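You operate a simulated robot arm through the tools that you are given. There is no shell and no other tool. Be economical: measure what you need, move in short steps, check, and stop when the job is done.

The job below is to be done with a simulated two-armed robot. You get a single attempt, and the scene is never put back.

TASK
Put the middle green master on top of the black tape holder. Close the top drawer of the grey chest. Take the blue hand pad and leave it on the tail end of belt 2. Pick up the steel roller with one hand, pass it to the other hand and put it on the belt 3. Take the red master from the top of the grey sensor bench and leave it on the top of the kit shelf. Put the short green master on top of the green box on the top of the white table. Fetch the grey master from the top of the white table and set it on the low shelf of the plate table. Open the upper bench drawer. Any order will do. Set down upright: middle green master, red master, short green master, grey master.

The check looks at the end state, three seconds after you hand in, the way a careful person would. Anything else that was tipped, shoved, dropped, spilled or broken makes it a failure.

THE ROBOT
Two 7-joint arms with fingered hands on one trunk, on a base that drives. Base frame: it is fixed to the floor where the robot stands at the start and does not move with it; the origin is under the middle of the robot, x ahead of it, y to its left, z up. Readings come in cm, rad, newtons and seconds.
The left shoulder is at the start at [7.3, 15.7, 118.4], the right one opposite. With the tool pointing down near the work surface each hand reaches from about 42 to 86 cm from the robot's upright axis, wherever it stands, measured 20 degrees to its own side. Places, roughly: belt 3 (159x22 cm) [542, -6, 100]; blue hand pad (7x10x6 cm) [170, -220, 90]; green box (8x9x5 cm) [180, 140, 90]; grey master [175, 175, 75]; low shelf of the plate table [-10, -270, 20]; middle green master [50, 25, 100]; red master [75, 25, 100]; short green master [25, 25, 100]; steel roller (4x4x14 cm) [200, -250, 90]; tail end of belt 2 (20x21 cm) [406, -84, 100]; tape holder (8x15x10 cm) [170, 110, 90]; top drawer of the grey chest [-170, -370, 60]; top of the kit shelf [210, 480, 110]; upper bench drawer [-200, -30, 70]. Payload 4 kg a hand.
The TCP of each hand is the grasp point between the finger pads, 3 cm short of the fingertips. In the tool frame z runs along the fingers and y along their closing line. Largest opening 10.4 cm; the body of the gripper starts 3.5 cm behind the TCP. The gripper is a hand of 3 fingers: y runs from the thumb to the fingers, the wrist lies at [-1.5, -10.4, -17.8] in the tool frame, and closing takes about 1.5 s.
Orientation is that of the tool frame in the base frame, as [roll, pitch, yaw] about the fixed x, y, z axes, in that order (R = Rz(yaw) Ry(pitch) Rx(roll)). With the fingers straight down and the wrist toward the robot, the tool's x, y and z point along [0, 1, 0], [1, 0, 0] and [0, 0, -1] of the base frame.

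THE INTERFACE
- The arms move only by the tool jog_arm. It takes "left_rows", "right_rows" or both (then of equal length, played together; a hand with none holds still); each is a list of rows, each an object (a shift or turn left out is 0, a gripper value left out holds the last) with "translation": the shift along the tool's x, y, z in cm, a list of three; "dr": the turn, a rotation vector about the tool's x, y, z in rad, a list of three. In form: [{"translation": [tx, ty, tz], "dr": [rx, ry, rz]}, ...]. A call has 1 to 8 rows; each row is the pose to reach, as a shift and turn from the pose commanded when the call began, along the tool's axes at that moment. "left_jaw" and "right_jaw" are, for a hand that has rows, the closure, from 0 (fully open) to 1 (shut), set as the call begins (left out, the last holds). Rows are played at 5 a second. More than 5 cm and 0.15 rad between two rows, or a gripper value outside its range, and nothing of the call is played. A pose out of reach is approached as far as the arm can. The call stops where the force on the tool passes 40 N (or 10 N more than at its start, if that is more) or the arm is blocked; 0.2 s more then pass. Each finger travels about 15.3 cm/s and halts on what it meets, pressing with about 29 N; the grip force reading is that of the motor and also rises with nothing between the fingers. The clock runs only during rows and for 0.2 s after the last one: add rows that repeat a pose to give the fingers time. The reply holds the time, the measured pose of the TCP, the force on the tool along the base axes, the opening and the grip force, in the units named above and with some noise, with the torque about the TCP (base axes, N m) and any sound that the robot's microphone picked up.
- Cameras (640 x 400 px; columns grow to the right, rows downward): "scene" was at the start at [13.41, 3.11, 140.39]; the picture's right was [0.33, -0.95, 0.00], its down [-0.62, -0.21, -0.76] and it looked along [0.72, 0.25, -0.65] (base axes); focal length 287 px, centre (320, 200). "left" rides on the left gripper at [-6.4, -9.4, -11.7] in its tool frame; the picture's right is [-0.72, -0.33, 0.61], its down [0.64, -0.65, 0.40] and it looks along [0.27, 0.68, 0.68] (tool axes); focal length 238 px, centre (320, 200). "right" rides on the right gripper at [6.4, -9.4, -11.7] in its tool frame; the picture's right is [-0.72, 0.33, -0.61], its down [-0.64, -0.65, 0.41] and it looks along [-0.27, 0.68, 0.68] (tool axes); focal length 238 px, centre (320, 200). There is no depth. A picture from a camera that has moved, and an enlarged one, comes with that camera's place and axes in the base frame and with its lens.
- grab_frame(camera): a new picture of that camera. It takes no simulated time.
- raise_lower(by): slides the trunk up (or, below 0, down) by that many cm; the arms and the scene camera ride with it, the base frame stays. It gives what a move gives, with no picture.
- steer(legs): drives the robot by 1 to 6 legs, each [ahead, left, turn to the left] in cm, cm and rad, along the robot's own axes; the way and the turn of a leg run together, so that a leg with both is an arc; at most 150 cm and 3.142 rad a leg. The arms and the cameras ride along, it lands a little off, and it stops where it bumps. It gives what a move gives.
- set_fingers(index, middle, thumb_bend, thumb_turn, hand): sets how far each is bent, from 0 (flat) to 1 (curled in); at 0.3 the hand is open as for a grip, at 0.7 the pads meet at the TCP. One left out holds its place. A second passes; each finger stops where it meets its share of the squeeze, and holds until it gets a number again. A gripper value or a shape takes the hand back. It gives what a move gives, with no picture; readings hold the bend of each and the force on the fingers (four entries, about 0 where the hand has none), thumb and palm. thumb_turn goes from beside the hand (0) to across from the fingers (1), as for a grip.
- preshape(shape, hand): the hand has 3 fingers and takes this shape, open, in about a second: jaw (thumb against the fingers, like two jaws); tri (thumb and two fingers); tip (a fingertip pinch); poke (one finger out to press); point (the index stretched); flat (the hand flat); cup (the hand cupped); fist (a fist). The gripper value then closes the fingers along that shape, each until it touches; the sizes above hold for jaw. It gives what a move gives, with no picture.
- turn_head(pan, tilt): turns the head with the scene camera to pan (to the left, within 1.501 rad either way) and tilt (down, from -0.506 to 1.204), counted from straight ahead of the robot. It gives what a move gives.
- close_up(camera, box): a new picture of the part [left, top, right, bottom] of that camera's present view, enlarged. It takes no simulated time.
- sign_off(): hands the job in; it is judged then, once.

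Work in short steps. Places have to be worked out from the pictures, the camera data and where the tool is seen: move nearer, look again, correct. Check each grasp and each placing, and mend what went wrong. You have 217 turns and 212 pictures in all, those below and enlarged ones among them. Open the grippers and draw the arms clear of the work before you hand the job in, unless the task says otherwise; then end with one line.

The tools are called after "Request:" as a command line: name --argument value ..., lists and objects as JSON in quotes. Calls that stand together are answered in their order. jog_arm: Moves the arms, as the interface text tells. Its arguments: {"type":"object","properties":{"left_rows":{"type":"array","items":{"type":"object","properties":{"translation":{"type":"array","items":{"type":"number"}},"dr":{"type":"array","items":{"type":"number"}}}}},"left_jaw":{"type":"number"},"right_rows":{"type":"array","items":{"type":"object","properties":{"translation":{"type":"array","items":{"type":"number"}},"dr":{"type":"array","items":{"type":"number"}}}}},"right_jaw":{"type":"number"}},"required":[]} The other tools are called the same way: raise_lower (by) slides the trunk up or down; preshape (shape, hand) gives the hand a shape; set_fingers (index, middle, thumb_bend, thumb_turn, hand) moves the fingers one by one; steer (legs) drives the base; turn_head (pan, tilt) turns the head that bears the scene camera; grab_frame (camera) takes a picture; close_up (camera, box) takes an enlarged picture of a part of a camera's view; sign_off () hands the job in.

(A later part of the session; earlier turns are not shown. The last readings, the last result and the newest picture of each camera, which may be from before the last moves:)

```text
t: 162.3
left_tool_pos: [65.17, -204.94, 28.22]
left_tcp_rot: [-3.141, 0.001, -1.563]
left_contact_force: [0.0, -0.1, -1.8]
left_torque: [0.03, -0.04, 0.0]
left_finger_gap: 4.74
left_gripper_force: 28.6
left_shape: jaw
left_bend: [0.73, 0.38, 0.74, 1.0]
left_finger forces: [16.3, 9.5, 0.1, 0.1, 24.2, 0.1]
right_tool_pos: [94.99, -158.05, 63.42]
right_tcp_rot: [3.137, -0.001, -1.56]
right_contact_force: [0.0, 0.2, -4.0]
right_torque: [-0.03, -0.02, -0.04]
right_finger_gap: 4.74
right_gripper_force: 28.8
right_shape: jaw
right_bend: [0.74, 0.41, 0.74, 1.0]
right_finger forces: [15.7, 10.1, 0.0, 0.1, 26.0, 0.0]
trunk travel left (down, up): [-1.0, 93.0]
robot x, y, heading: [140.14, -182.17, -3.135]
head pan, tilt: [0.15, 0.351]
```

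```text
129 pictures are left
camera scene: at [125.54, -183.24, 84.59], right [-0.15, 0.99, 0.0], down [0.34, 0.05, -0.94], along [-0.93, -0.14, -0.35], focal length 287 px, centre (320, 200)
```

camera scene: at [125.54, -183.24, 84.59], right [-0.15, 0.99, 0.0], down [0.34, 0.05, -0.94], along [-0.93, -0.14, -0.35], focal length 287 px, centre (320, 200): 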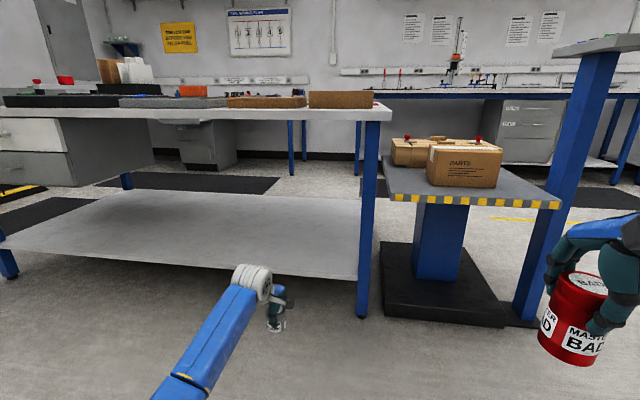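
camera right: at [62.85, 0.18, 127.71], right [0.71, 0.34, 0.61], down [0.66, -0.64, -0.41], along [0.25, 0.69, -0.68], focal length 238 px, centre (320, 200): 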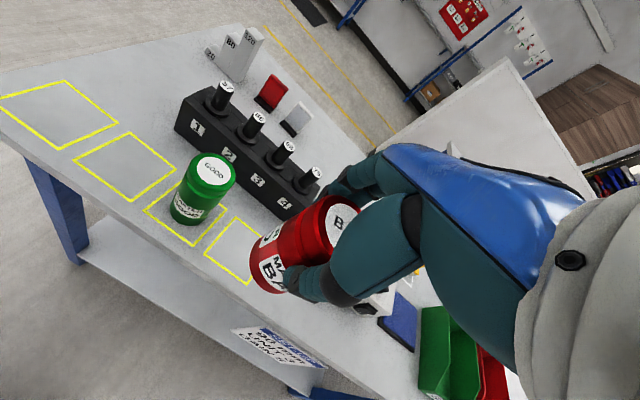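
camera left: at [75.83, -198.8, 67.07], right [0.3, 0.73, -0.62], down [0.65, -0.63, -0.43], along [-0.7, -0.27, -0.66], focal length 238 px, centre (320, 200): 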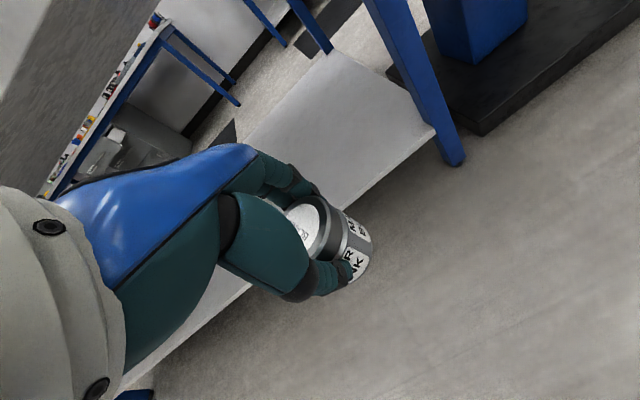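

The arm is low and clear of the table top. I'll drive in 44 cm so the grey master is over the shelf.

Request:
steer --legs '[[44, 0, 0]]'

Request:
turn_head --pan 0.3 --tilt 0.6

Request:
grab_frame --camera "scene"

Request:
grab_frame --camera "left"

```text
t: 165.0
left_tool_pos: [21.03, -204.58, 28.21]
left_tcp_rot: [3.141, -0.002, -1.566]
left_contact_force: [-0.3, -0.4, -2.1]
left_torque: [0.03, -0.03, 0.0]
left_finger_gap: 4.7
left_gripper_force: 29.4
left_shape: jaw
left_bend: [0.73, 0.38, 0.74, 1.0]
left_finger forces: [16.0, 9.5, 0.0, 0.1, 24.1, 0.0]
right_tool_pos: [51.14, -157.94, 63.42]
right_tcp_rot: [3.136, -0.001, -1.566]
right_contact_force: [0.1, 0.2, -4.0]
right_torque: [-0.02, -0.02, -0.01]
right_finger_gap: 4.73
right_gripper_force: 28.8
right_shape: jaw
right_bend: [0.74, 0.41, 0.74, 1.0]
right_finger forces: [15.7, 10.1, 0.0, 0.0, 26.1, 0.0]
trunk travel left (down, up): [-1.0, 93.0]
robot x, y, heading: [96.14, -182.03, 3.14]
head pan, tilt: [0.15, 0.351]
```

```text
t: 165.8
left_tool_pos: [21.01, -204.49, 28.29]
left_tcp_rot: [3.141, 0.001, -1.568]
left_contact_force: [0.2, 0.2, -3.1]
left_torque: [0.02, -0.03, 0.01]
left_finger_gap: 4.72
left_gripper_force: 28.6
left_shape: jaw
left_bend: [0.73, 0.38, 0.74, 1.0]
left_finger forces: [16.2, 9.5, 0.0, 0.1, 24.0, 0.1]
right_tool_pos: [51.29, -157.95, 63.6]
right_tcp_rot: [3.133, -0.003, -1.566]
right_contact_force: [-1.0, 0.0, -3.4]
right_torque: [-0.02, -0.03, 0.01]
right_finger_gap: 4.75
right_gripper_force: 29.2
right_shape: jaw
right_bend: [0.74, 0.41, 0.74, 1.0]
right_finger forces: [15.7, 10.1, 0.0, 0.0, 26.0, 0.0]
trunk travel left (down, up): [-1.0, 93.0]
robot x, y, heading: [95.86, -181.75, 3.141]
head pan, tilt: [0.3, 0.6]
```

```text
128 pictures are left
camera scene: at [82.35, -184.41, 82.32], right [-0.29, 0.96, 0.0], down [0.54, 0.17, -0.82], along [-0.79, -0.24, -0.57], focal length 287 px, centre (320, 200)
```

scene: 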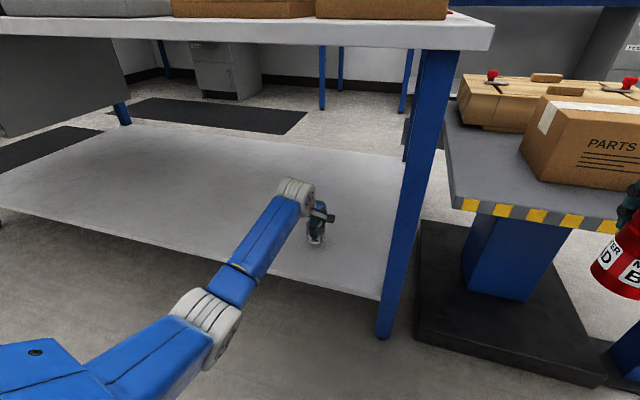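

```text
127 pictures are left
camera left: at [30.56, -198.11, 39.86], right [0.32, 0.72, -0.61], down [0.65, -0.64, -0.4], along [-0.68, -0.27, -0.68], focal length 238 px, centre (320, 200)
```

left: 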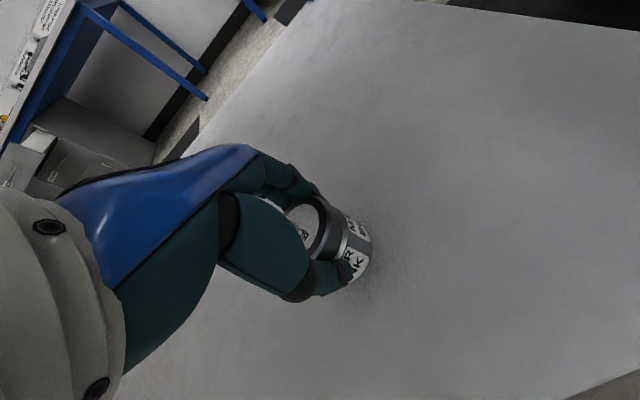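

The hand is over the shelf. I'll lower until the master touches.

Request:
jog_arm --left_rows '[{"translation": [0, 0, 3]}, {"translation": [0, 0, 5]}, {"translation": [0, 0, 5]}]'

Request:
close_up --camera "scene" --box '[260, 160, 380, 280]'

```text
t: 166.5
left_tool_pos: [20.36, -204.43, 25.52]
left_tcp_rot: [3.103, 0.002, -1.571]
left_contact_force: [4.4, 0.8, 22.3]
left_torque: [-0.04, -0.08, 0.0]
left_finger_gap: 4.77
left_gripper_force: 29.1
left_shape: jaw
left_bend: [0.73, 0.38, 0.75, 1.0]
left_finger forces: [16.6, 10.1, 0.1, 0.0, 30.5, 0.0]
right_tool_pos: [51.46, -157.99, 63.7]
right_tcp_rot: [3.13, -0.001, -1.566]
right_contact_force: [0.0, 0.0, -2.9]
right_torque: [0.04, -0.03, -0.02]
right_finger_gap: 4.73
right_gripper_force: 28.7
right_shape: jaw
right_bend: [0.74, 0.41, 0.74, 1.0]
right_finger forces: [15.7, 10.1, 0.0, 0.0, 26.0, 0.0]
trunk travel left (down, up): [-1.0, 93.0]
robot x, y, heading: [96.3, -182.37, 3.141]
head pan, tilt: [0.3, 0.6]
stopped in row 3 (left hand): the force on the tool passed its limit at 42 N (the readings are from after the stop); the commanded pose is now the measured one
```

```text
3.33 times, centred on (320, 220) of scene
camera zoom: at [82.72, -184.28, 82.41], right [-0.29, 0.96, 0.0], down [0.54, 0.16, -0.83], along [-0.79, -0.24, -0.56], focal length 957 px, centre (320, 133)
```

zoom: 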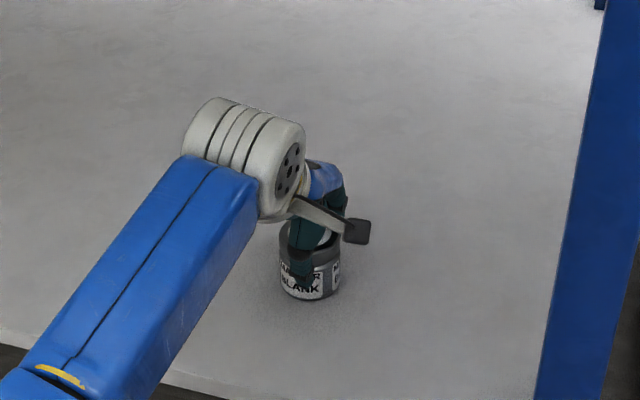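

It touched earlier than expected, so the shelf is at z≈21. I'll ease off and level, then check the residual force.

Request:
jog_arm --left_rows '[{"translation": [0, 0, -0.3], "dr": [0.02, 0, 0]}, {"translation": [0, -0.2, -0.4], "dr": [0.038, 0, 0]}, {"translation": [0, -0.2, -0.4], "dr": [0.038, 0, 0]}]'

Request:
close_up --camera "scene" --box '[280, 180, 350, 260]'

```text
t: 167.3
left_tool_pos: [20.74, -204.37, 25.5]
left_tcp_rot: [-3.134, 0.0, -1.569]
left_contact_force: [-7.8, 1.3, 19.4]
left_torque: [0.01, 1.0, -0.06]
left_finger_gap: 4.83
left_gripper_force: 28.5
left_shape: jaw
left_bend: [0.27, 0.36, 0.75, 1.0]
left_finger forces: [19.9, 12.6, 0.0, 0.0, 23.6, 0.0]
right_tool_pos: [51.44, -157.83, 63.64]
right_tcp_rot: [3.129, -0.001, -1.566]
right_contact_force: [0.2, -0.5, -3.1]
right_torque: [-0.01, -0.02, -0.02]
right_finger_gap: 4.74
right_gripper_force: 28.8
right_shape: jaw
right_bend: [0.74, 0.41, 0.74, 1.0]
right_finger forces: [15.8, 10.1, 0.1, 0.1, 25.9, 0.1]
trunk travel left (down, up): [-1.0, 93.0]
robot x, y, heading: [96.01, -181.77, 3.139]
head pan, tilt: [0.3, 0.6]
```

```text
5.00 times, centred on (315, 220) of scene
camera zoom: at [82.68, -184.27, 82.4], right [-0.29, 0.96, 0.0], down [0.54, 0.16, -0.83], along [-0.79, -0.24, -0.56], focal length 1436 px, centre (345, 100)
```

zoom: 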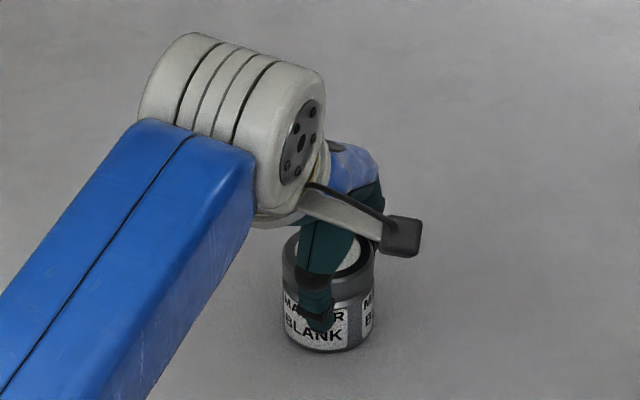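

It's still pressed at about 20 N, so I'll rise a bit more to unload it, then open the hand.

Request:
jog_arm --left_rows '[{"translation": [0, 0, -0.25], "dr": [-0.01, 0, 0]}, {"translation": [0, 0, -0.45], "dr": [-0.012, 0, 0]}, {"translation": [0, 0, -0.45], "dr": [-0.012, 0, 0]}]'

Request:
close_up --camera "scene" --box '[280, 180, 350, 260]'

```text
t: 168.1
left_tool_pos: [20.98, -204.44, 25.55]
left_tcp_rot: [-3.14, -0.001, -1.569]
left_contact_force: [-4.2, 1.8, 11.5]
left_torque: [0.01, 0.59, -0.06]
left_finger_gap: 4.8
left_gripper_force: 28.9
left_shape: jaw
left_bend: [0.73, 0.36, 0.75, 1.0]
left_finger forces: [18.6, 11.2, 0.0, 0.0, 24.2, 0.0]
right_tool_pos: [51.42, -158.0, 63.63]
right_tcp_rot: [3.134, -0.001, -1.567]
right_contact_force: [-0.6, -0.4, -3.0]
right_torque: [0.0, -0.01, 0.0]
right_finger_gap: 4.75
right_gripper_force: 29.6
right_shape: jaw
right_bend: [0.74, 0.41, 0.74, 1.0]
right_finger forces: [15.7, 10.1, 0.1, 0.1, 25.9, 0.0]
trunk travel left (down, up): [-1.0, 93.0]
robot x, y, heading: [96.3, -182.32, 3.138]
head pan, tilt: [0.3, 0.6]
```

```text
5.00 times, centred on (315, 220) of scene
camera zoom: at [82.57, -184.32, 82.36], right [-0.29, 0.96, 0.0], down [0.54, 0.16, -0.83], along [-0.79, -0.24, -0.56], focal length 1436 px, centre (345, 100)
```

zoom: 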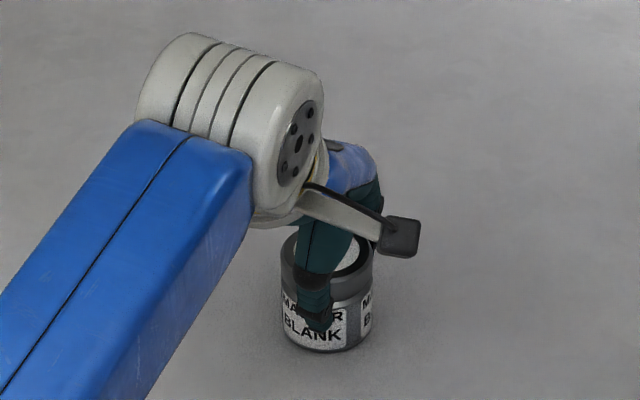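

It's standing flat on the shelf with modest load. I'll open, nudge forward to free the fingers, and rise a little.

Request:
jog_arm --left_rows '[{"translation": [0, 0, -0.2]}, {"translation": [0, 0, -0.2]}, {"translation": [0, 0, -0.2]}, {"translation": [0, 0, -0.2]}, {"translation": [0, 0, -0.2]}, {"translation": [0, 0.9, -0.2]}, {"translation": [0, 0.9, -0.2]}]' --left_jaw 0

Request:
grab_frame --camera "left"

Request:
close_up --camera "scene" --box '[280, 180, 350, 260]'

```text
t: 169.7
left_tool_pos: [19.92, -204.54, 25.66]
left_tcp_rot: [-3.141, 0.0, -1.569]
left_contact_force: [-0.7, 0.5, 0.7]
left_torque: [0.02, -0.03, 0.01]
left_finger_gap: 10.34
left_gripper_force: 0.0
left_shape: jaw
left_bend: [0.3, 0.3, 0.3, 0.98]
left_finger forces: [0.0, 0.1, 0.0, 0.1, 0.0, 0.0]
right_tool_pos: [51.35, -158.06, 63.56]
right_tcp_rot: [3.134, 0.0, -1.565]
right_contact_force: [-0.5, 0.1, -3.0]
right_torque: [-0.01, -0.01, -0.02]
right_finger_gap: 4.7
right_gripper_force: 28.9
right_shape: jaw
right_bend: [0.74, 0.41, 0.74, 1.0]
right_finger forces: [15.7, 10.1, 0.1, 0.0, 26.0, 0.1]
trunk travel left (down, up): [-1.0, 93.0]
robot x, y, heading: [96.24, -182.28, 3.144]
head pan, tilt: [0.3, 0.6]
```

```text
123 pictures are left
camera left: at [29.33, -198.18, 37.23], right [0.33, 0.72, -0.61], down [0.66, -0.64, -0.4], along [-0.68, -0.27, -0.68], focal length 238 px, centre (320, 200)
```

left: 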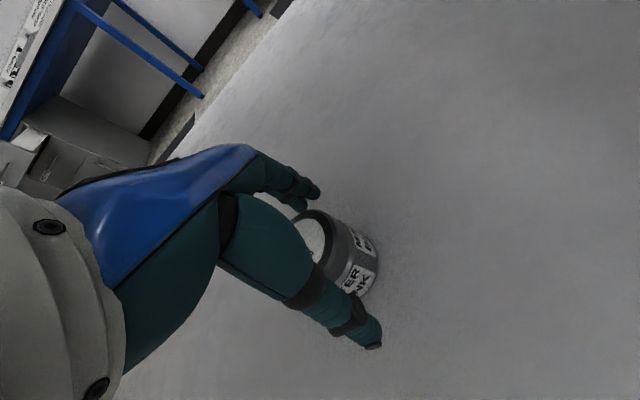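

```text
5.00 times, centred on (315, 220) of scene
camera zoom: at [82.39, -184.38, 82.32], right [-0.29, 0.96, 0.0], down [0.54, 0.17, -0.82], along [-0.79, -0.24, -0.57], focal length 1436 px, centre (345, 100)
```

zoom: 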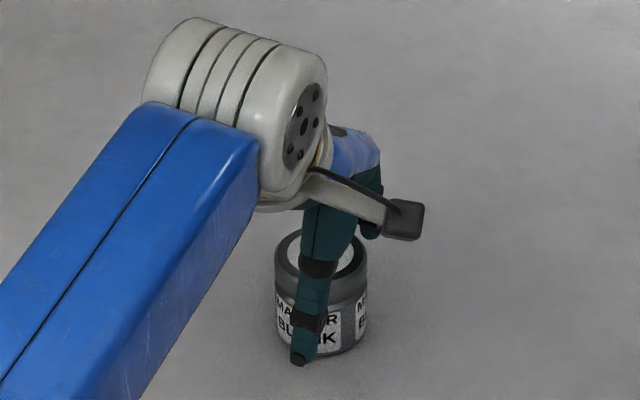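

The grey master stands free on the shelf. I'll raise the hand a bit, back out, and lift the trunk again.

Request:
jog_arm --left_rows '[{"translation": [0, 0, -4]}, {"translation": [0, 0, -8]}, {"translation": [0, 0, -12]}, {"translation": [0, 0, -15]}]'

Request:
steer --legs '[[-46, 0, 0]]'

Request:
grab_frame --camera "scene"

Request:
raise_lower --by 40

Request:
raise_lower --by 28

Request:
turn_head --pan 1.5 --tilt 0.4

Request:
grab_frame --camera "scene"

```text
t: 170.7
left_tool_pos: [19.8, -204.52, 40.5]
left_tcp_rot: [-3.14, -0.001, -1.568]
left_contact_force: [0.2, 0.1, 0.5]
left_torque: [-0.02, -0.02, -0.01]
left_finger_gap: 10.39
left_gripper_force: 0.1
left_shape: jaw
left_bend: [0.3, 0.3, 0.3, 0.98]
left_finger forces: [0.0, 0.0, 0.1, 0.0, 0.0, 0.1]
right_tool_pos: [51.35, -157.94, 63.65]
right_tcp_rot: [3.133, -0.003, -1.566]
right_contact_force: [0.4, 0.6, -4.0]
right_torque: [-0.03, -0.01, -0.02]
right_finger_gap: 4.73
right_gripper_force: 28.9
right_shape: jaw
right_bend: [0.74, 0.41, 0.74, 1.0]
right_finger forces: [15.7, 10.2, 0.0, 0.0, 26.0, 0.0]
trunk travel left (down, up): [-1.0, 93.0]
robot x, y, heading: [96.42, -182.42, 3.139]
head pan, tilt: [0.3, 0.6]
```

```text
t: 173.4
left_tool_pos: [65.38, -204.26, 40.59]
left_tcp_rot: [-3.139, 0.002, -1.577]
left_contact_force: [-0.2, 0.1, 0.1]
left_torque: [0.0, 0.05, -0.04]
left_finger_gap: 10.36
left_gripper_force: 0.0
left_shape: jaw
left_bend: [0.3, 0.3, 0.3, 0.98]
left_finger forces: [0.1, 0.0, 0.0, 0.0, 0.0, 0.0]
right_tool_pos: [97.17, -157.88, 63.62]
right_tcp_rot: [3.133, -0.001, -1.573]
right_contact_force: [1.2, -0.5, -3.3]
right_torque: [-0.02, -0.04, 0.03]
right_finger_gap: 4.75
right_gripper_force: 29.1
right_shape: jaw
right_bend: [0.74, 0.41, 0.74, 1.0]
right_finger forces: [15.7, 10.1, 0.0, 0.0, 26.0, 0.0]
trunk travel left (down, up): [-1.0, 93.0]
robot x, y, heading: [141.7, -182.15, 3.133]
head pan, tilt: [0.3, 0.6]
```

```text
121 pictures are left
camera scene: at [128.09, -184.54, 82.33], right [-0.29, 0.96, 0.0], down [0.54, 0.16, -0.82], along [-0.79, -0.24, -0.57], focal length 287 px, centre (320, 200)
```

scene: 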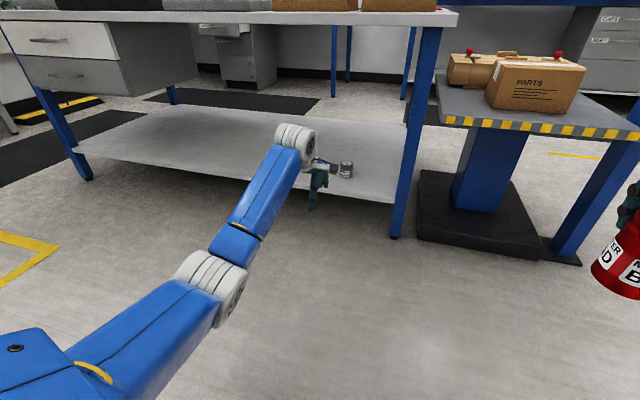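

```text
t: 177.2
left_tool_pos: [65.34, -204.19, 80.66]
left_tcp_rot: [-3.141, 0.0, -1.577]
left_contact_force: [0.2, -0.2, 0.0]
left_torque: [-0.02, 0.02, 0.03]
left_finger_gap: 10.38
left_gripper_force: 0.0
left_shape: jaw
left_bend: [0.3, 0.3, 0.3, 0.98]
left_finger forces: [0.0, 0.0, 0.1, 0.0, 0.1, 0.0]
right_tool_pos: [97.3, -157.83, 103.71]
right_tcp_rot: [3.131, -0.001, -1.572]
right_contact_force: [0.0, -0.1, -4.0]
right_torque: [-0.02, -0.05, 0.02]
right_finger_gap: 4.74
right_gripper_force: 29.0
right_shape: jaw
right_bend: [0.74, 0.41, 0.74, 1.0]
right_finger forces: [15.7, 10.0, 0.0, 0.0, 26.0, 0.0]
trunk travel left (down, up): [-41.0, 53.0]
robot x, y, heading: [141.66, -182.26, 3.128]
head pan, tilt: [0.3, 0.6]
```

```text
t: 180.1
left_tool_pos: [65.36, -204.07, 108.78]
left_tcp_rot: [-3.141, 0.001, -1.577]
left_contact_force: [-0.3, 0.7, 0.5]
left_torque: [0.01, 0.01, 0.02]
left_finger_gap: 10.37
left_gripper_force: 0.1
left_shape: jaw
left_bend: [0.3, 0.3, 0.3, 0.98]
left_finger forces: [0.0, 0.1, 0.1, 0.0, 0.0, 0.0]
right_tool_pos: [97.06, -157.84, 131.62]
right_tcp_rot: [3.131, -0.001, -1.572]
right_contact_force: [0.3, -1.0, -3.4]
right_torque: [-0.04, -0.05, 0.04]
right_finger_gap: 4.71
right_gripper_force: 29.5
right_shape: jaw
right_bend: [0.74, 0.41, 0.74, 1.0]
right_finger forces: [15.7, 10.1, 0.0, 0.0, 26.0, 0.1]
trunk travel left (down, up): [-69.0, 25.0]
robot x, y, heading: [141.81, -182.13, 3.128]
head pan, tilt: [0.3, 0.6]
```

```text
t: 181.5
left_tool_pos: [65.21, -204.14, 108.73]
left_tcp_rot: [3.141, -0.001, -1.575]
left_contact_force: [0.3, 0.2, -0.2]
left_torque: [0.01, -0.03, 0.01]
left_finger_gap: 10.4
left_gripper_force: 0.0
left_shape: jaw
left_bend: [0.3, 0.3, 0.3, 0.98]
left_finger forces: [0.0, 0.1, 0.1, 0.0, 0.1, 0.0]
right_tool_pos: [97.23, -157.86, 131.68]
right_tcp_rot: [3.132, -0.001, -1.572]
right_contact_force: [-0.2, -0.1, -3.3]
right_torque: [-0.01, 0.01, -0.01]
right_finger_gap: 4.74
right_gripper_force: 29.3
right_shape: jaw
right_bend: [0.74, 0.41, 0.74, 1.0]
right_finger forces: [15.5, 10.0, 0.0, 0.0, 25.9, 0.0]
trunk travel left (down, up): [-69.0, 25.0]
robot x, y, heading: [141.49, -182.29, 3.132]
head pan, tilt: [1.499, 0.4]
```

```text
120 pictures are left
camera scene: at [135.57, -191.15, 152.17], right [-1.0, 0.08, 0.0], down [0.03, 0.39, -0.92], along [-0.07, -0.92, -0.39], focal length 287 px, centre (320, 200)
```

scene: 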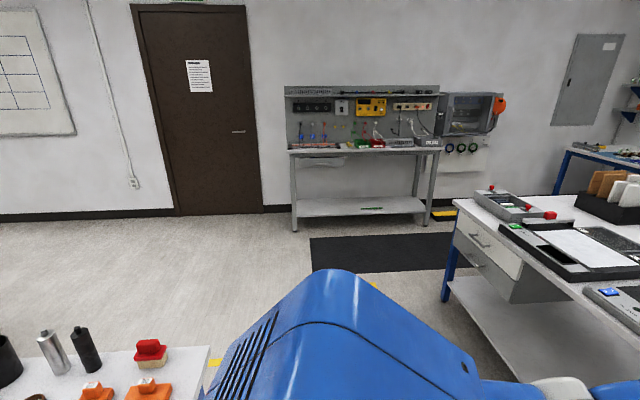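

The grey master is confirmed on the shelf. The small table with the pad and rollers lies to the south-east, so I'll raise a bit, move north and turn to face it (south).

Request:
raise_lower --by 12

Request:
steer --legs '[[0, -38, 0], [0, 0, 1.58]]'

Request:
turn_head --pan 0.3 --tilt 0.7

Request:
grab_frame --camera "scene"

Request:
grab_frame --camera "left"

```text
t: 183.0
left_tool_pos: [65.28, -204.09, 120.67]
left_tcp_rot: [-3.138, 0.0, -1.577]
left_contact_force: [0.3, 0.4, -1.0]
left_torque: [-0.01, -0.01, 0.01]
left_finger_gap: 10.39
left_gripper_force: 0.1
left_shape: jaw
left_bend: [0.3, 0.3, 0.3, 0.98]
left_finger forces: [0.0, 0.1, 0.0, 0.0, 0.0, 0.0]
right_tool_pos: [97.15, -157.98, 143.66]
right_tcp_rot: [3.131, -0.001, -1.572]
right_contact_force: [1.0, 0.2, -3.0]
right_torque: [0.0, -0.05, -0.01]
right_finger_gap: 4.73
right_gripper_force: 29.0
right_shape: jaw
right_bend: [0.74, 0.41, 0.74, 1.0]
right_finger forces: [15.6, 10.1, 0.1, 0.0, 25.9, 0.0]
trunk travel left (down, up): [-81.0, 13.0]
robot x, y, heading: [141.66, -181.89, 3.131]
head pan, tilt: [1.499, 0.4]
```

```text
t: 189.3
left_tool_pos: [165.72, -219.65, 120.69]
left_tcp_rot: [3.14, 0.0, 0.023]
left_contact_force: [-0.6, -0.5, 0.0]
left_torque: [0.01, 0.0, 0.02]
left_finger_gap: 10.36
left_gripper_force: 0.0
left_shape: jaw
left_bend: [0.3, 0.3, 0.3, 0.98]
left_finger forces: [0.0, 0.0, 0.1, 0.0, 0.0, 0.0]
right_tool_pos: [118.62, -188.91, 143.72]
right_tcp_rot: [3.129, -0.002, 0.025]
right_contact_force: [0.0, 0.2, -2.8]
right_torque: [0.03, 0.01, -0.01]
right_finger_gap: 4.7
right_gripper_force: 29.0
right_shape: jaw
right_bend: [0.74, 0.41, 0.74, 1.0]
right_finger forces: [15.6, 9.5, 0.1, 0.0, 25.1, 0.1]
trunk travel left (down, up): [-81.0, 13.0]
robot x, y, heading: [141.89, -143.63, -1.549]
head pan, tilt: [1.499, 0.4]
```

```text
t: 190.7
left_tool_pos: [165.68, -219.4, 120.83]
left_tcp_rot: [3.139, -0.001, 0.023]
left_contact_force: [0.7, -0.6, 0.1]
left_torque: [0.0, 0.01, 0.02]
left_finger_gap: 10.38
left_gripper_force: 0.0
left_shape: jaw
left_bend: [0.3, 0.3, 0.3, 0.98]
left_finger forces: [0.0, 0.1, 0.0, 0.1, 0.1, 0.1]
right_tool_pos: [118.63, -188.67, 143.63]
right_tcp_rot: [3.13, 0.0, 0.026]
right_contact_force: [-0.3, 0.7, -3.3]
right_torque: [0.04, -0.03, -0.04]
right_finger_gap: 4.68
right_gripper_force: 29.0
right_shape: jaw
right_bend: [0.74, 0.41, 0.74, 1.0]
right_finger forces: [15.9, 9.9, 0.0, 0.0, 25.6, 0.0]
trunk travel left (down, up): [-81.0, 13.0]
robot x, y, heading: [141.87, -143.86, -1.554]
head pan, tilt: [0.3, 0.7]
```

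```text
119 pictures are left
camera scene: at [144.6, -157.26, 161.46], right [-0.95, -0.31, 0.0], down [-0.2, 0.61, -0.76], along [0.24, -0.72, -0.65], focal length 287 px, centre (320, 200)
```

scene: 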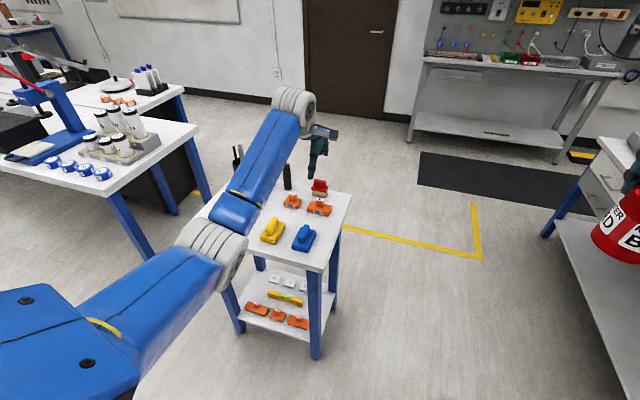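

```text
118 pictures are left
camera left: at [159.23, -210.18, 132.33], right [-0.73, 0.31, -0.61], down [0.63, 0.67, -0.41], along [0.28, -0.68, -0.68], focal length 238 px, centre (320, 200)
```

left: 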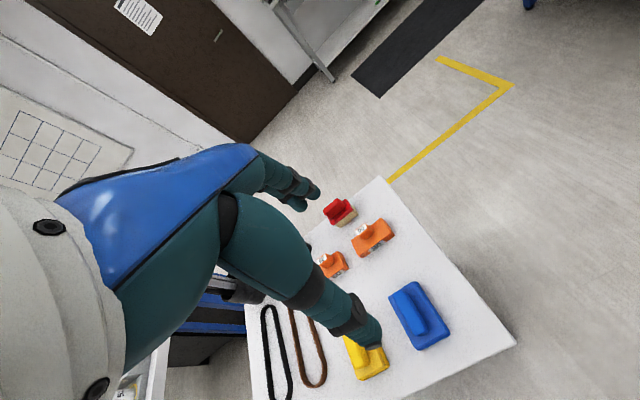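

The blue pad is at about (170.5, -219, top 87.5) with its length along y, so I want to close along x. I'll reposition to face east at about (98, -239).

Request:
steer --legs '[[0, -44, 0], [0, 0, 1.552], [0, -95, 0]]'

Request:
turn_head --pan 0.2 --tilt 0.7

Request:
grab_frame --camera "scene"

Request:
grab_frame --camera "left"

```text
t: 201.6
left_tool_pos: [171.11, -218.88, 120.71]
left_tcp_rot: [3.141, 0.006, 1.539]
left_contact_force: [0.6, -0.2, -0.3]
left_torque: [0.02, -0.02, -0.01]
left_finger_gap: 10.37
left_gripper_force: 0.1
left_shape: jaw
left_bend: [0.3, 0.3, 0.3, 0.98]
left_finger forces: [0.0, 0.0, 0.0, 0.0, 0.0, 0.0]
right_tool_pos: [138.01, -264.2, 143.81]
right_tcp_rot: [3.129, 0.004, 1.544]
right_contact_force: [0.5, 1.4, -3.2]
right_torque: [0.0, 0.07, 0.0]
right_finger_gap: 4.65
right_gripper_force: 29.1
right_shape: jaw
right_bend: [0.74, 0.41, 0.74, 1.0]
right_finger forces: [15.7, 9.5, 0.1, 0.1, 24.9, 0.0]
trunk travel left (down, up): [-81.0, 13.0]
robot x, y, heading: [94.43, -238.97, -0.036]
head pan, tilt: [0.3, 0.7]
```

```text
t: 202.3
left_tool_pos: [171.15, -219.43, 120.97]
left_tcp_rot: [3.141, 0.0, 1.539]
left_contact_force: [-0.7, 1.0, 0.2]
left_torque: [0.01, -0.01, 0.0]
left_finger_gap: 10.37
left_gripper_force: 0.1
left_shape: jaw
left_bend: [0.3, 0.3, 0.3, 0.98]
left_finger forces: [0.1, 0.0, 0.0, 0.0, 0.0, 0.1]
right_tool_pos: [137.78, -264.74, 143.8]
right_tcp_rot: [3.128, -0.002, 1.546]
right_contact_force: [-0.2, -0.2, -3.4]
right_torque: [0.01, 0.05, 0.0]
right_finger_gap: 4.66
right_gripper_force: 29.0
right_shape: jaw
right_bend: [0.74, 0.41, 0.74, 1.0]
right_finger forces: [15.9, 9.9, 0.0, 0.0, 25.3, 0.0]
trunk travel left (down, up): [-81.0, 13.0]
robot x, y, heading: [94.19, -238.65, -0.036]
head pan, tilt: [0.201, 0.7]
```

```text
117 pictures are left
camera scene: at [108.44, -238.07, 161.45], right [0.17, -0.99, 0.0], down [-0.64, -0.1, -0.76], along [0.75, 0.13, -0.65], focal length 287 px, centre (320, 200)
```

scene: 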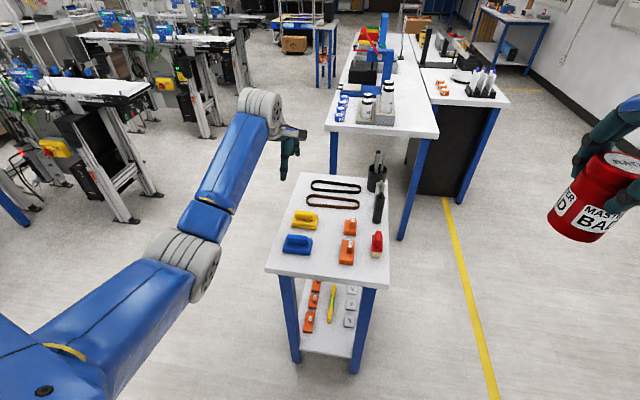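

```text
116 pictures are left
camera left: at [161.46, -225.51, 132.43], right [-0.35, -0.71, -0.61], down [-0.63, 0.66, -0.41], along [0.69, 0.25, -0.68], focal length 238 px, centre (320, 200)
```

left: 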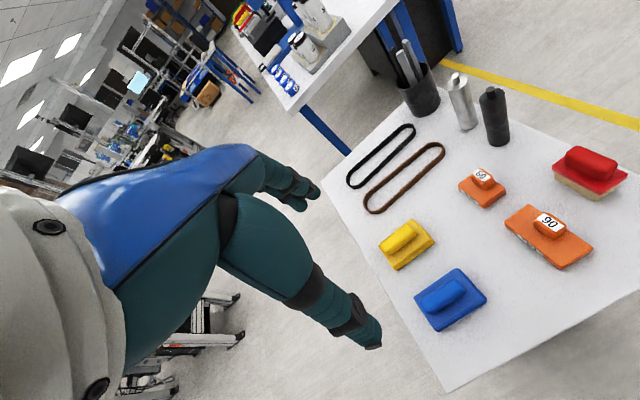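

Both views place the pad at about (170.4, -220.1, 87.4), nearly under the left hand. I'll descend to z≈96 and look.

Request:
jog_arm --left_rows '[{"translation": [-0.3, -0.7, 4.5]}, {"translation": [-0.3, -0.7, 9]}, {"translation": [-0.3, -0.7, 13.5]}, {"translation": [-0.3, -0.7, 18]}, {"translation": [-0.3, -0.7, 22]}, {"translation": [-0.3, -0.7, 25]}, {"translation": [-0.3, -0.7, 25]}]'

Request:
grab_frame --camera "left"

Request:
close_up --camera "scene" --box '[240, 160, 400, 290]'

```text
t: 203.9
left_tool_pos: [170.31, -219.65, 95.92]
left_tcp_rot: [3.138, 0.001, 1.538]
left_contact_force: [0.2, -0.4, -0.6]
left_torque: [0.01, -0.01, -0.01]
left_finger_gap: 10.36
left_gripper_force: 0.1
left_shape: jaw
left_bend: [0.3, 0.3, 0.3, 0.98]
left_finger forces: [0.0, 0.0, 0.0, 0.0, 0.0, 0.0]
right_tool_pos: [137.68, -264.7, 143.81]
right_tcp_rot: [3.128, -0.003, 1.544]
right_contact_force: [0.4, 0.3, -4.1]
right_torque: [0.05, 0.03, -0.03]
right_finger_gap: 4.66
right_gripper_force: 28.9
right_shape: jaw
right_bend: [0.74, 0.41, 0.74, 1.0]
right_finger forces: [15.8, 9.9, 0.1, 0.0, 25.4, 0.0]
trunk travel left (down, up): [-81.0, 13.0]
robot x, y, heading: [94.33, -239.1, -0.039]
head pan, tilt: [0.201, 0.7]
```

```text
115 pictures are left
camera left: at [160.71, -225.82, 107.33], right [-0.35, -0.71, -0.61], down [-0.63, 0.66, -0.41], along [0.69, 0.25, -0.68], focal length 238 px, centre (320, 200)
```

left: 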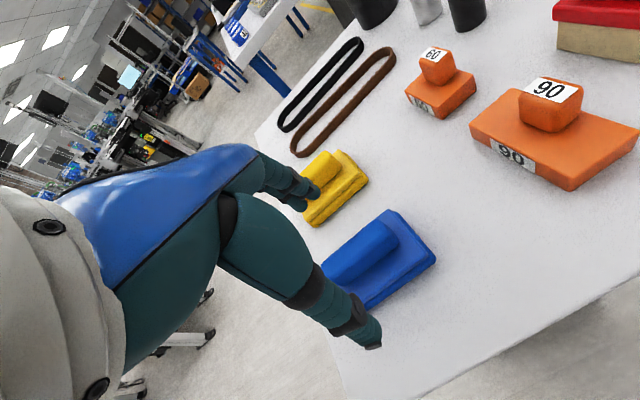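

```text
3.08 times, centred on (320, 225) of scene
camera zoom: at [108.38, -237.97, 161.46], right [0.16, -0.99, 0.0], down [-0.64, -0.11, -0.76], along [0.75, 0.13, -0.65], focal length 883 px, centre (320, 123)
```

zoom: 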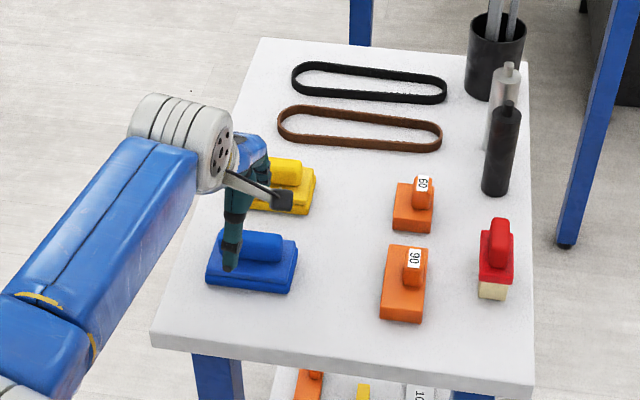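

The pad's centre reads about (171.5, -219.4) on a table at z≈83.3. I'll shift forward 1 cm, lower to z≈87.2, then close.

Request:
jog_arm --left_rows '[{"translation": [0.2, 1.0, 3]}, {"translation": [0.2, 1.0, 6.5]}, {"translation": [0.2, 1.0, 8.7]}, {"translation": [0.2, 1.0, 8.7]}]'

Request:
jog_arm --left_rows '[{"translation": [0, 0, 0]}, {"translation": [0, 0, 0]}, {"translation": [0, 0, 0]}, {"translation": [0, 0, 0]}, {"translation": [0, 0, 0]}, {"translation": [0, 0, 0]}, {"translation": [0, 0, 0]}, {"translation": [0, 0, 0]}]' --left_jaw 1

Request:
grab_frame --camera "left"

```text
t: 204.9
left_tool_pos: [169.65, -218.99, 89.28]
left_tcp_rot: [3.136, 0.001, 1.54]
left_contact_force: [0.2, -0.5, -0.4]
left_torque: [0.01, 0.0, -0.01]
left_finger_gap: 10.36
left_gripper_force: 0.0
left_shape: jaw
left_bend: [0.3, 0.3, 0.3, 0.98]
left_finger forces: [0.1, 0.1, 0.0, 0.0, 0.1, 0.0]
left hand out of reach, approached as far as the arm can: row 2, 3, 4
right_tool_pos: [137.51, -264.63, 143.92]
right_tcp_rot: [3.128, 0.0, 1.544]
right_contact_force: [-0.1, -0.1, -4.0]
right_torque: [0.03, 0.04, 0.02]
right_finger_gap: 4.68
right_gripper_force: 29.3
right_shape: jaw
right_bend: [0.74, 0.41, 0.74, 1.0]
right_finger forces: [15.8, 10.0, 0.0, 0.0, 25.5, 0.0]
trunk travel left (down, up): [-81.0, 13.0]
robot x, y, heading: [94.26, -239.19, -0.038]
head pan, tilt: [0.201, 0.7]
```

```text
t: 206.7
left_tool_pos: [169.53, -219.1, 89.37]
left_tcp_rot: [3.139, 0.0, 1.539]
left_contact_force: [-0.1, 0.2, 2.0]
left_torque: [0.02, -0.05, 0.01]
left_finger_gap: 5.45
left_gripper_force: 28.8
left_shape: jaw
left_bend: [0.31, 0.43, 0.72, 1.0]
left_finger forces: [12.8, 13.9, 0.0, 0.1, 25.9, 0.0]
right_tool_pos: [137.63, -264.74, 143.85]
right_tcp_rot: [3.127, -0.001, 1.546]
right_contact_force: [-0.2, -0.7, -3.6]
right_torque: [0.01, 0.06, -0.02]
right_finger_gap: 4.65
right_gripper_force: 28.8
right_shape: jaw
right_bend: [0.74, 0.41, 0.74, 1.0]
right_finger forces: [15.8, 10.0, 0.0, 0.1, 25.4, 0.0]
trunk travel left (down, up): [-81.0, 13.0]
robot x, y, heading: [94.4, -239.25, -0.031]
head pan, tilt: [0.201, 0.7]
```

```text
113 pictures are left
camera left: at [160.07, -225.24, 100.88], right [-0.35, -0.71, -0.61], down [-0.63, 0.66, -0.41], along [0.69, 0.25, -0.68], focal length 238 px, centre (320, 200)
```

left: 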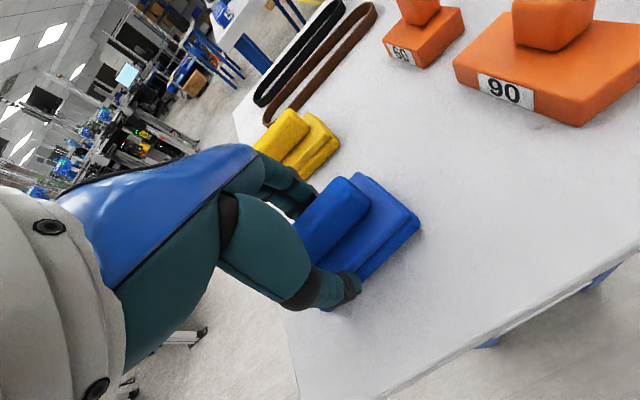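

The arm ran out of reach at z≈89, so the grip is high. I'll reopen, lower the trunk for more reach, and retake the grip lower.

Request:
jog_arm --left_rows '[{"translation": [0, 0, 0]}, {"translation": [0, 0, 0]}, {"translation": [0, 0, 0]}, {"translation": [0, 0, 0]}, {"translation": [0, 0, 0]}, {"translation": [0, 0, -3]}, {"translation": [0, 0, -6.5]}]' --left_jaw 0

Request:
raise_lower --by -7

Request:
grab_frame --camera "left"

Request:
close_up --camera "scene" --box '[240, 160, 400, 290]'

```text
t: 208.3
left_tool_pos: [169.49, -219.1, 96.05]
left_tcp_rot: [3.139, 0.001, 1.539]
left_contact_force: [-0.1, 0.2, -0.3]
left_torque: [-0.01, 0.0, 0.01]
left_finger_gap: 10.37
left_gripper_force: 0.1
left_shape: jaw
left_bend: [0.3, 0.3, 0.3, 0.98]
left_finger forces: [0.0, 0.1, 0.1, 0.0, 0.0, 0.1]
right_tool_pos: [137.55, -264.59, 143.9]
right_tcp_rot: [3.127, 0.001, 1.544]
right_contact_force: [0.5, 0.3, -3.5]
right_torque: [0.01, 0.05, 0.02]
right_finger_gap: 4.66
right_gripper_force: 29.5
right_shape: jaw
right_bend: [0.74, 0.41, 0.74, 1.0]
right_finger forces: [15.9, 9.8, 0.0, 0.0, 25.4, 0.0]
trunk travel left (down, up): [-81.0, 13.0]
robot x, y, heading: [94.41, -239.52, -0.037]
head pan, tilt: [0.201, 0.7]
```

```text
t: 209.4
left_tool_pos: [169.61, -219.15, 88.91]
left_tcp_rot: [3.137, 0.002, 1.539]
left_contact_force: [-0.1, 0.0, 0.5]
left_torque: [-0.01, 0.01, 0.0]
left_finger_gap: 10.37
left_gripper_force: 0.1
left_shape: jaw
left_bend: [0.3, 0.3, 0.3, 0.98]
left_finger forces: [0.0, 0.1, 0.2, 0.0, 0.1, 0.0]
right_tool_pos: [137.74, -264.68, 136.81]
right_tcp_rot: [3.126, 0.001, 1.544]
right_contact_force: [0.2, 0.2, -4.0]
right_torque: [0.01, 0.03, -0.03]
right_finger_gap: 4.66
right_gripper_force: 29.0
right_shape: jaw
right_bend: [0.74, 0.41, 0.74, 1.0]
right_finger forces: [15.7, 9.8, 0.0, 0.1, 25.4, 0.1]
trunk travel left (down, up): [-74.0, 20.0]
robot x, y, heading: [94.98, -239.18, -0.038]
head pan, tilt: [0.201, 0.7]
```

```text
112 pictures are left
camera left: at [160.07, -225.27, 100.48], right [-0.35, -0.71, -0.61], down [-0.63, 0.66, -0.41], along [0.69, 0.25, -0.68], focal length 238 px, centre (320, 200)
```

left: 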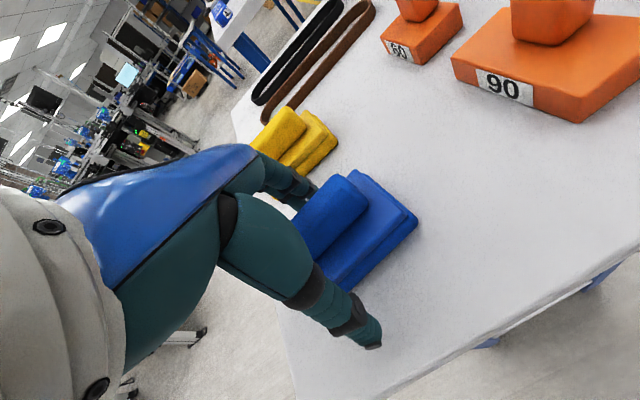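

```text
3.08 times, centred on (320, 225) of scene
camera zoom: at [108.36, -237.94, 154.46], right [0.16, -0.99, 0.0], down [-0.64, -0.11, -0.76], along [0.75, 0.13, -0.65], focal length 883 px, centre (320, 123)
```

zoom: 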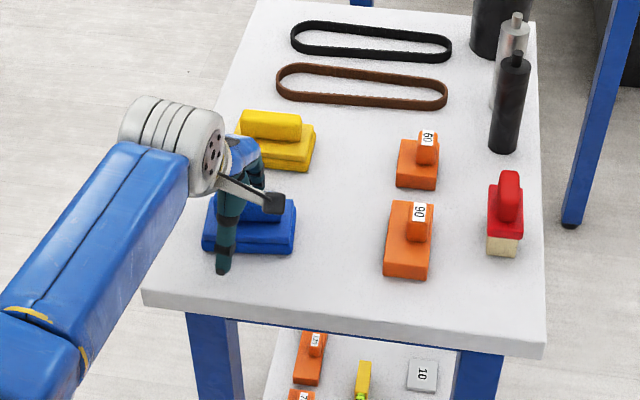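

The pad hasn't moved noticeably. I'll shift the hand forward 1.4 cm, lower to z≈87.1 and close.

Request:
jog_arm --left_rows '[{"translation": [-0.3, 1.4, 0]}, {"translation": [-0.3, 1.4, 1.0]}, {"translation": [-0.3, 1.4, 1.9]}, {"translation": [-0.3, 1.4, 1.9]}]'

Request:
jog_arm --left_rows '[{"translation": [0, 0, 0]}, {"translation": [0, 0, 0]}, {"translation": [0, 0, 0]}, {"translation": [0, 0, 0]}, {"translation": [0, 0, 0]}, {"translation": [0, 0, 0]}, {"translation": [0, 0, 0]}, {"translation": [0, 0, 0]}]' --left_jaw 1

Request:
grab_frame --camera "left"

```text
t: 210.4
left_tool_pos: [171.03, -219.73, 87.83]
left_tcp_rot: [3.127, -0.001, 1.539]
left_contact_force: [-2.5, 1.6, 24.1]
left_torque: [0.2, -1.08, 0.12]
left_finger_gap: 10.24
left_gripper_force: 0.1
left_shape: jaw
left_bend: [0.3, 0.3, 0.3, 0.98]
left_finger forces: [0.1, 21.3, 0.0, 0.0, 2.8, 0.0]
right_tool_pos: [137.24, -264.83, 136.97]
right_tcp_rot: [3.124, -0.001, 1.545]
right_contact_force: [0.2, -0.3, -3.1]
right_torque: [-0.02, 0.08, 0.01]
right_finger_gap: 4.67
right_gripper_force: 28.4
right_shape: jaw
right_bend: [0.74, 0.41, 0.74, 1.0]
right_finger forces: [15.8, 9.9, 0.1, 0.0, 25.4, 0.1]
trunk travel left (down, up): [-74.0, 20.0]
robot x, y, heading: [94.2, -239.16, -0.038]
head pan, tilt: [0.201, 0.7]
```

```text
t: 212.2
left_tool_pos: [170.78, -219.71, 87.96]
left_tcp_rot: [3.126, 0.002, 1.537]
left_contact_force: [-8.4, -0.6, 36.6]
left_torque: [-0.01, 1.97, 0.06]
left_finger_gap: 5.55
left_gripper_force: 28.8
left_shape: jaw
left_bend: [0.75, 0.48, 0.63, 1.0]
left_finger forces: [14.7, 5.1, 0.0, 0.0, 55.7, 0.0]
right_tool_pos: [136.67, -264.86, 137.03]
right_tcp_rot: [3.121, -0.004, 1.546]
right_contact_force: [0.6, 0.2, -3.0]
right_torque: [0.03, 0.05, 0.04]
right_finger_gap: 4.64
right_gripper_force: 29.7
right_shape: jaw
right_bend: [0.74, 0.41, 0.74, 1.0]
right_finger forces: [15.8, 9.9, 0.0, 0.0, 25.4, 0.0]
trunk travel left (down, up): [-74.0, 20.0]
robot x, y, heading: [94.33, -238.89, -0.034]
head pan, tilt: [0.201, 0.7]
```

```text
110 pictures are left
camera left: at [160.99, -225.91, 99.39], right [-0.34, -0.71, -0.62], down [-0.63, 0.66, -0.41], along [0.7, 0.25, -0.67], focal length 238 px, centre (320, 200)
```

left: 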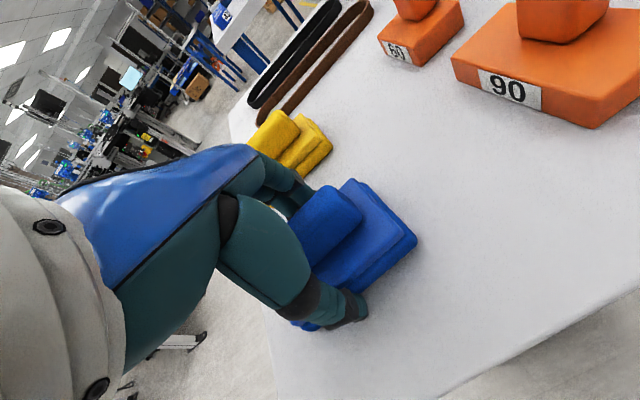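

The middle finger landed on something and the load is uneven. I'll open, rise clear and look again.

Request:
jog_arm --left_rows '[{"translation": [0, 0, -0.5]}, {"translation": [0, 0, -0.5]}, {"translation": [0, 0, -0.5]}, {"translation": [0, 0, -0.5]}, {"translation": [0, 0, -0.5]}, {"translation": [0, 0, -4]}, {"translation": [0, 0, -8]}, {"translation": [0, -4.5, -10]}]' --left_jaw 0

Request:
close_up --camera "left" --box '[240, 100, 560, 360]'

Request:
close_up --camera "scene" --box '[240, 160, 400, 290]'

```text
t: 214.0
left_tool_pos: [166.0, -219.44, 97.15]
left_tcp_rot: [3.137, 0.001, 1.539]
left_contact_force: [0.2, 0.8, -0.7]
left_torque: [-0.04, -0.01, -0.01]
left_finger_gap: 10.39
left_gripper_force: 0.0
left_shape: jaw
left_bend: [0.3, 0.3, 0.3, 0.98]
left_finger forces: [0.0, 0.0, 0.0, 0.1, 0.0, 0.0]
right_tool_pos: [137.32, -264.76, 136.96]
right_tcp_rot: [3.124, 0.0, 1.544]
right_contact_force: [-0.4, 0.2, -2.5]
right_torque: [0.05, 0.04, -0.02]
right_finger_gap: 4.67
right_gripper_force: 29.1
right_shape: jaw
right_bend: [0.74, 0.41, 0.74, 1.0]
right_finger forces: [15.7, 9.9, 0.0, 0.0, 25.4, 0.0]
trunk travel left (down, up): [-74.0, 20.0]
robot x, y, heading: [94.3, -238.91, -0.037]
head pan, tilt: [0.201, 0.7]
```

```text
1.54 times, centred on (400, 230) of left
camera zoom: at [156.51, -225.51, 108.62], right [-0.35, -0.71, -0.61], down [-0.63, 0.66, -0.41], along [0.69, 0.25, -0.68], focal length 367 px, centre (197, 154)
```

zoom: 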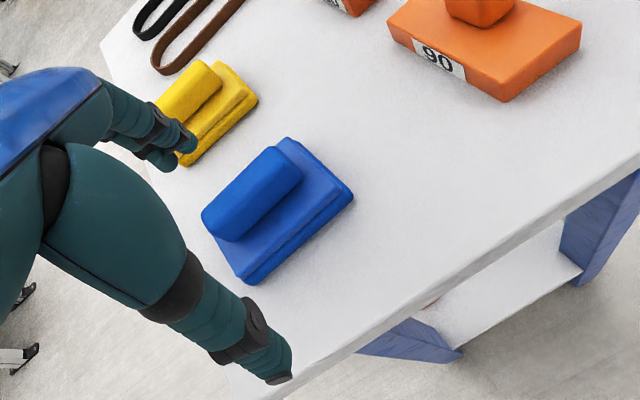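

```text
3.08 times, centred on (320, 225) of scene
camera zoom: at [107.83, -237.96, 154.51], right [0.16, -0.99, 0.0], down [-0.63, -0.1, -0.77], along [0.76, 0.13, -0.64], focal length 883 px, centre (320, 123)
```

zoom: 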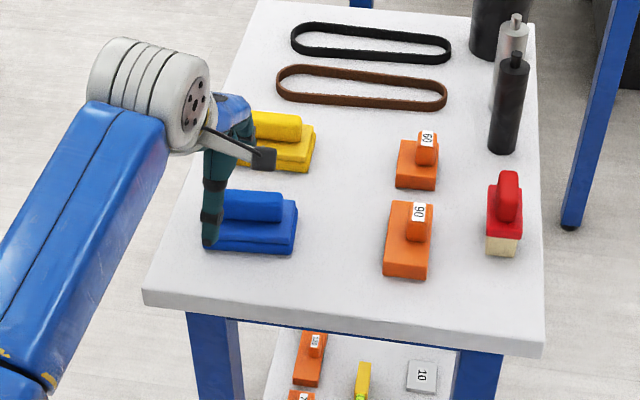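

The fingertips had touched the table, which is at z≈84.8, so the first grip height was right. The pad is centred at (171, -220), so I'll grip at z≈88.7.

Request:
jog_arm --left_rows '[{"translation": [-0.3, 4.9, 0]}, {"translation": [-0.3, 4.9, 4]}, {"translation": [-0.3, 4.9, 8.4]}, {"translation": [-0.3, 4.9, 8.4]}]'

Request:
jog_arm --left_rows '[{"translation": [0, 0, 0]}, {"translation": [0, 0, 0]}, {"translation": [0, 0, 0]}, {"translation": [0, 0, 0]}, {"translation": [0, 0, 0]}, {"translation": [0, 0, 0]}, {"translation": [0, 0, 0]}, {"translation": [0, 0, 0]}]' --left_jaw 1

Request:
grab_frame --camera "left"

```text
t: 215.0
left_tool_pos: [171.5, -219.67, 88.67]
left_tcp_rot: [3.14, 0.002, 1.539]
left_contact_force: [-0.1, 0.6, 0.9]
left_torque: [0.04, 0.01, -0.02]
left_finger_gap: 10.38
left_gripper_force: 0.1
left_shape: jaw
left_bend: [0.3, 0.3, 0.3, 0.98]
left_finger forces: [0.0, 0.0, 0.0, 0.0, 0.0, 0.0]
right_tool_pos: [137.86, -264.71, 136.89]
right_tcp_rot: [3.129, 0.0, 1.544]
right_contact_force: [0.6, -0.4, -4.3]
right_torque: [0.02, 0.02, -0.02]
right_finger_gap: 4.65
right_gripper_force: 29.3
right_shape: jaw
right_bend: [0.74, 0.41, 0.74, 1.0]
right_finger forces: [15.7, 9.8, 0.0, 0.0, 25.2, 0.1]
trunk travel left (down, up): [-74.0, 20.0]
robot x, y, heading: [94.09, -239.32, -0.041]
head pan, tilt: [0.201, 0.7]
```

```text
t: 216.8
left_tool_pos: [171.37, -219.52, 88.75]
left_tcp_rot: [3.141, 0.0, 1.537]
left_contact_force: [-0.1, 0.5, 0.3]
left_torque: [0.0, -0.02, -0.01]
left_finger_gap: 5.59
left_gripper_force: 29.4
left_shape: jaw
left_bend: [0.74, 0.43, 0.68, 1.0]
left_finger forces: [17.0, 9.6, 0.1, 0.1, 26.3, 0.0]
right_tool_pos: [137.76, -264.79, 136.78]
right_tcp_rot: [3.126, -0.001, 1.545]
right_contact_force: [0.0, -0.1, -2.9]
right_torque: [0.07, 0.02, -0.01]
right_finger_gap: 4.66
right_gripper_force: 29.2
right_shape: jaw
right_bend: [0.74, 0.41, 0.74, 1.0]
right_finger forces: [15.7, 9.9, 0.1, 0.1, 25.3, 0.1]
trunk travel left (down, up): [-74.0, 20.0]
robot x, y, heading: [94.26, -239.32, -0.037]
head pan, tilt: [0.201, 0.7]
```

```text
107 pictures are left
camera left: at [161.85, -225.78, 100.28], right [-0.35, -0.71, -0.61], down [-0.63, 0.66, -0.41], along [0.69, 0.25, -0.68], focal length 238 px, centre (320, 200)
```

left: 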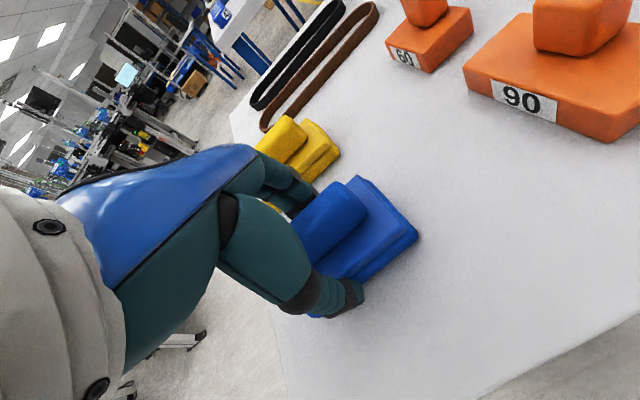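

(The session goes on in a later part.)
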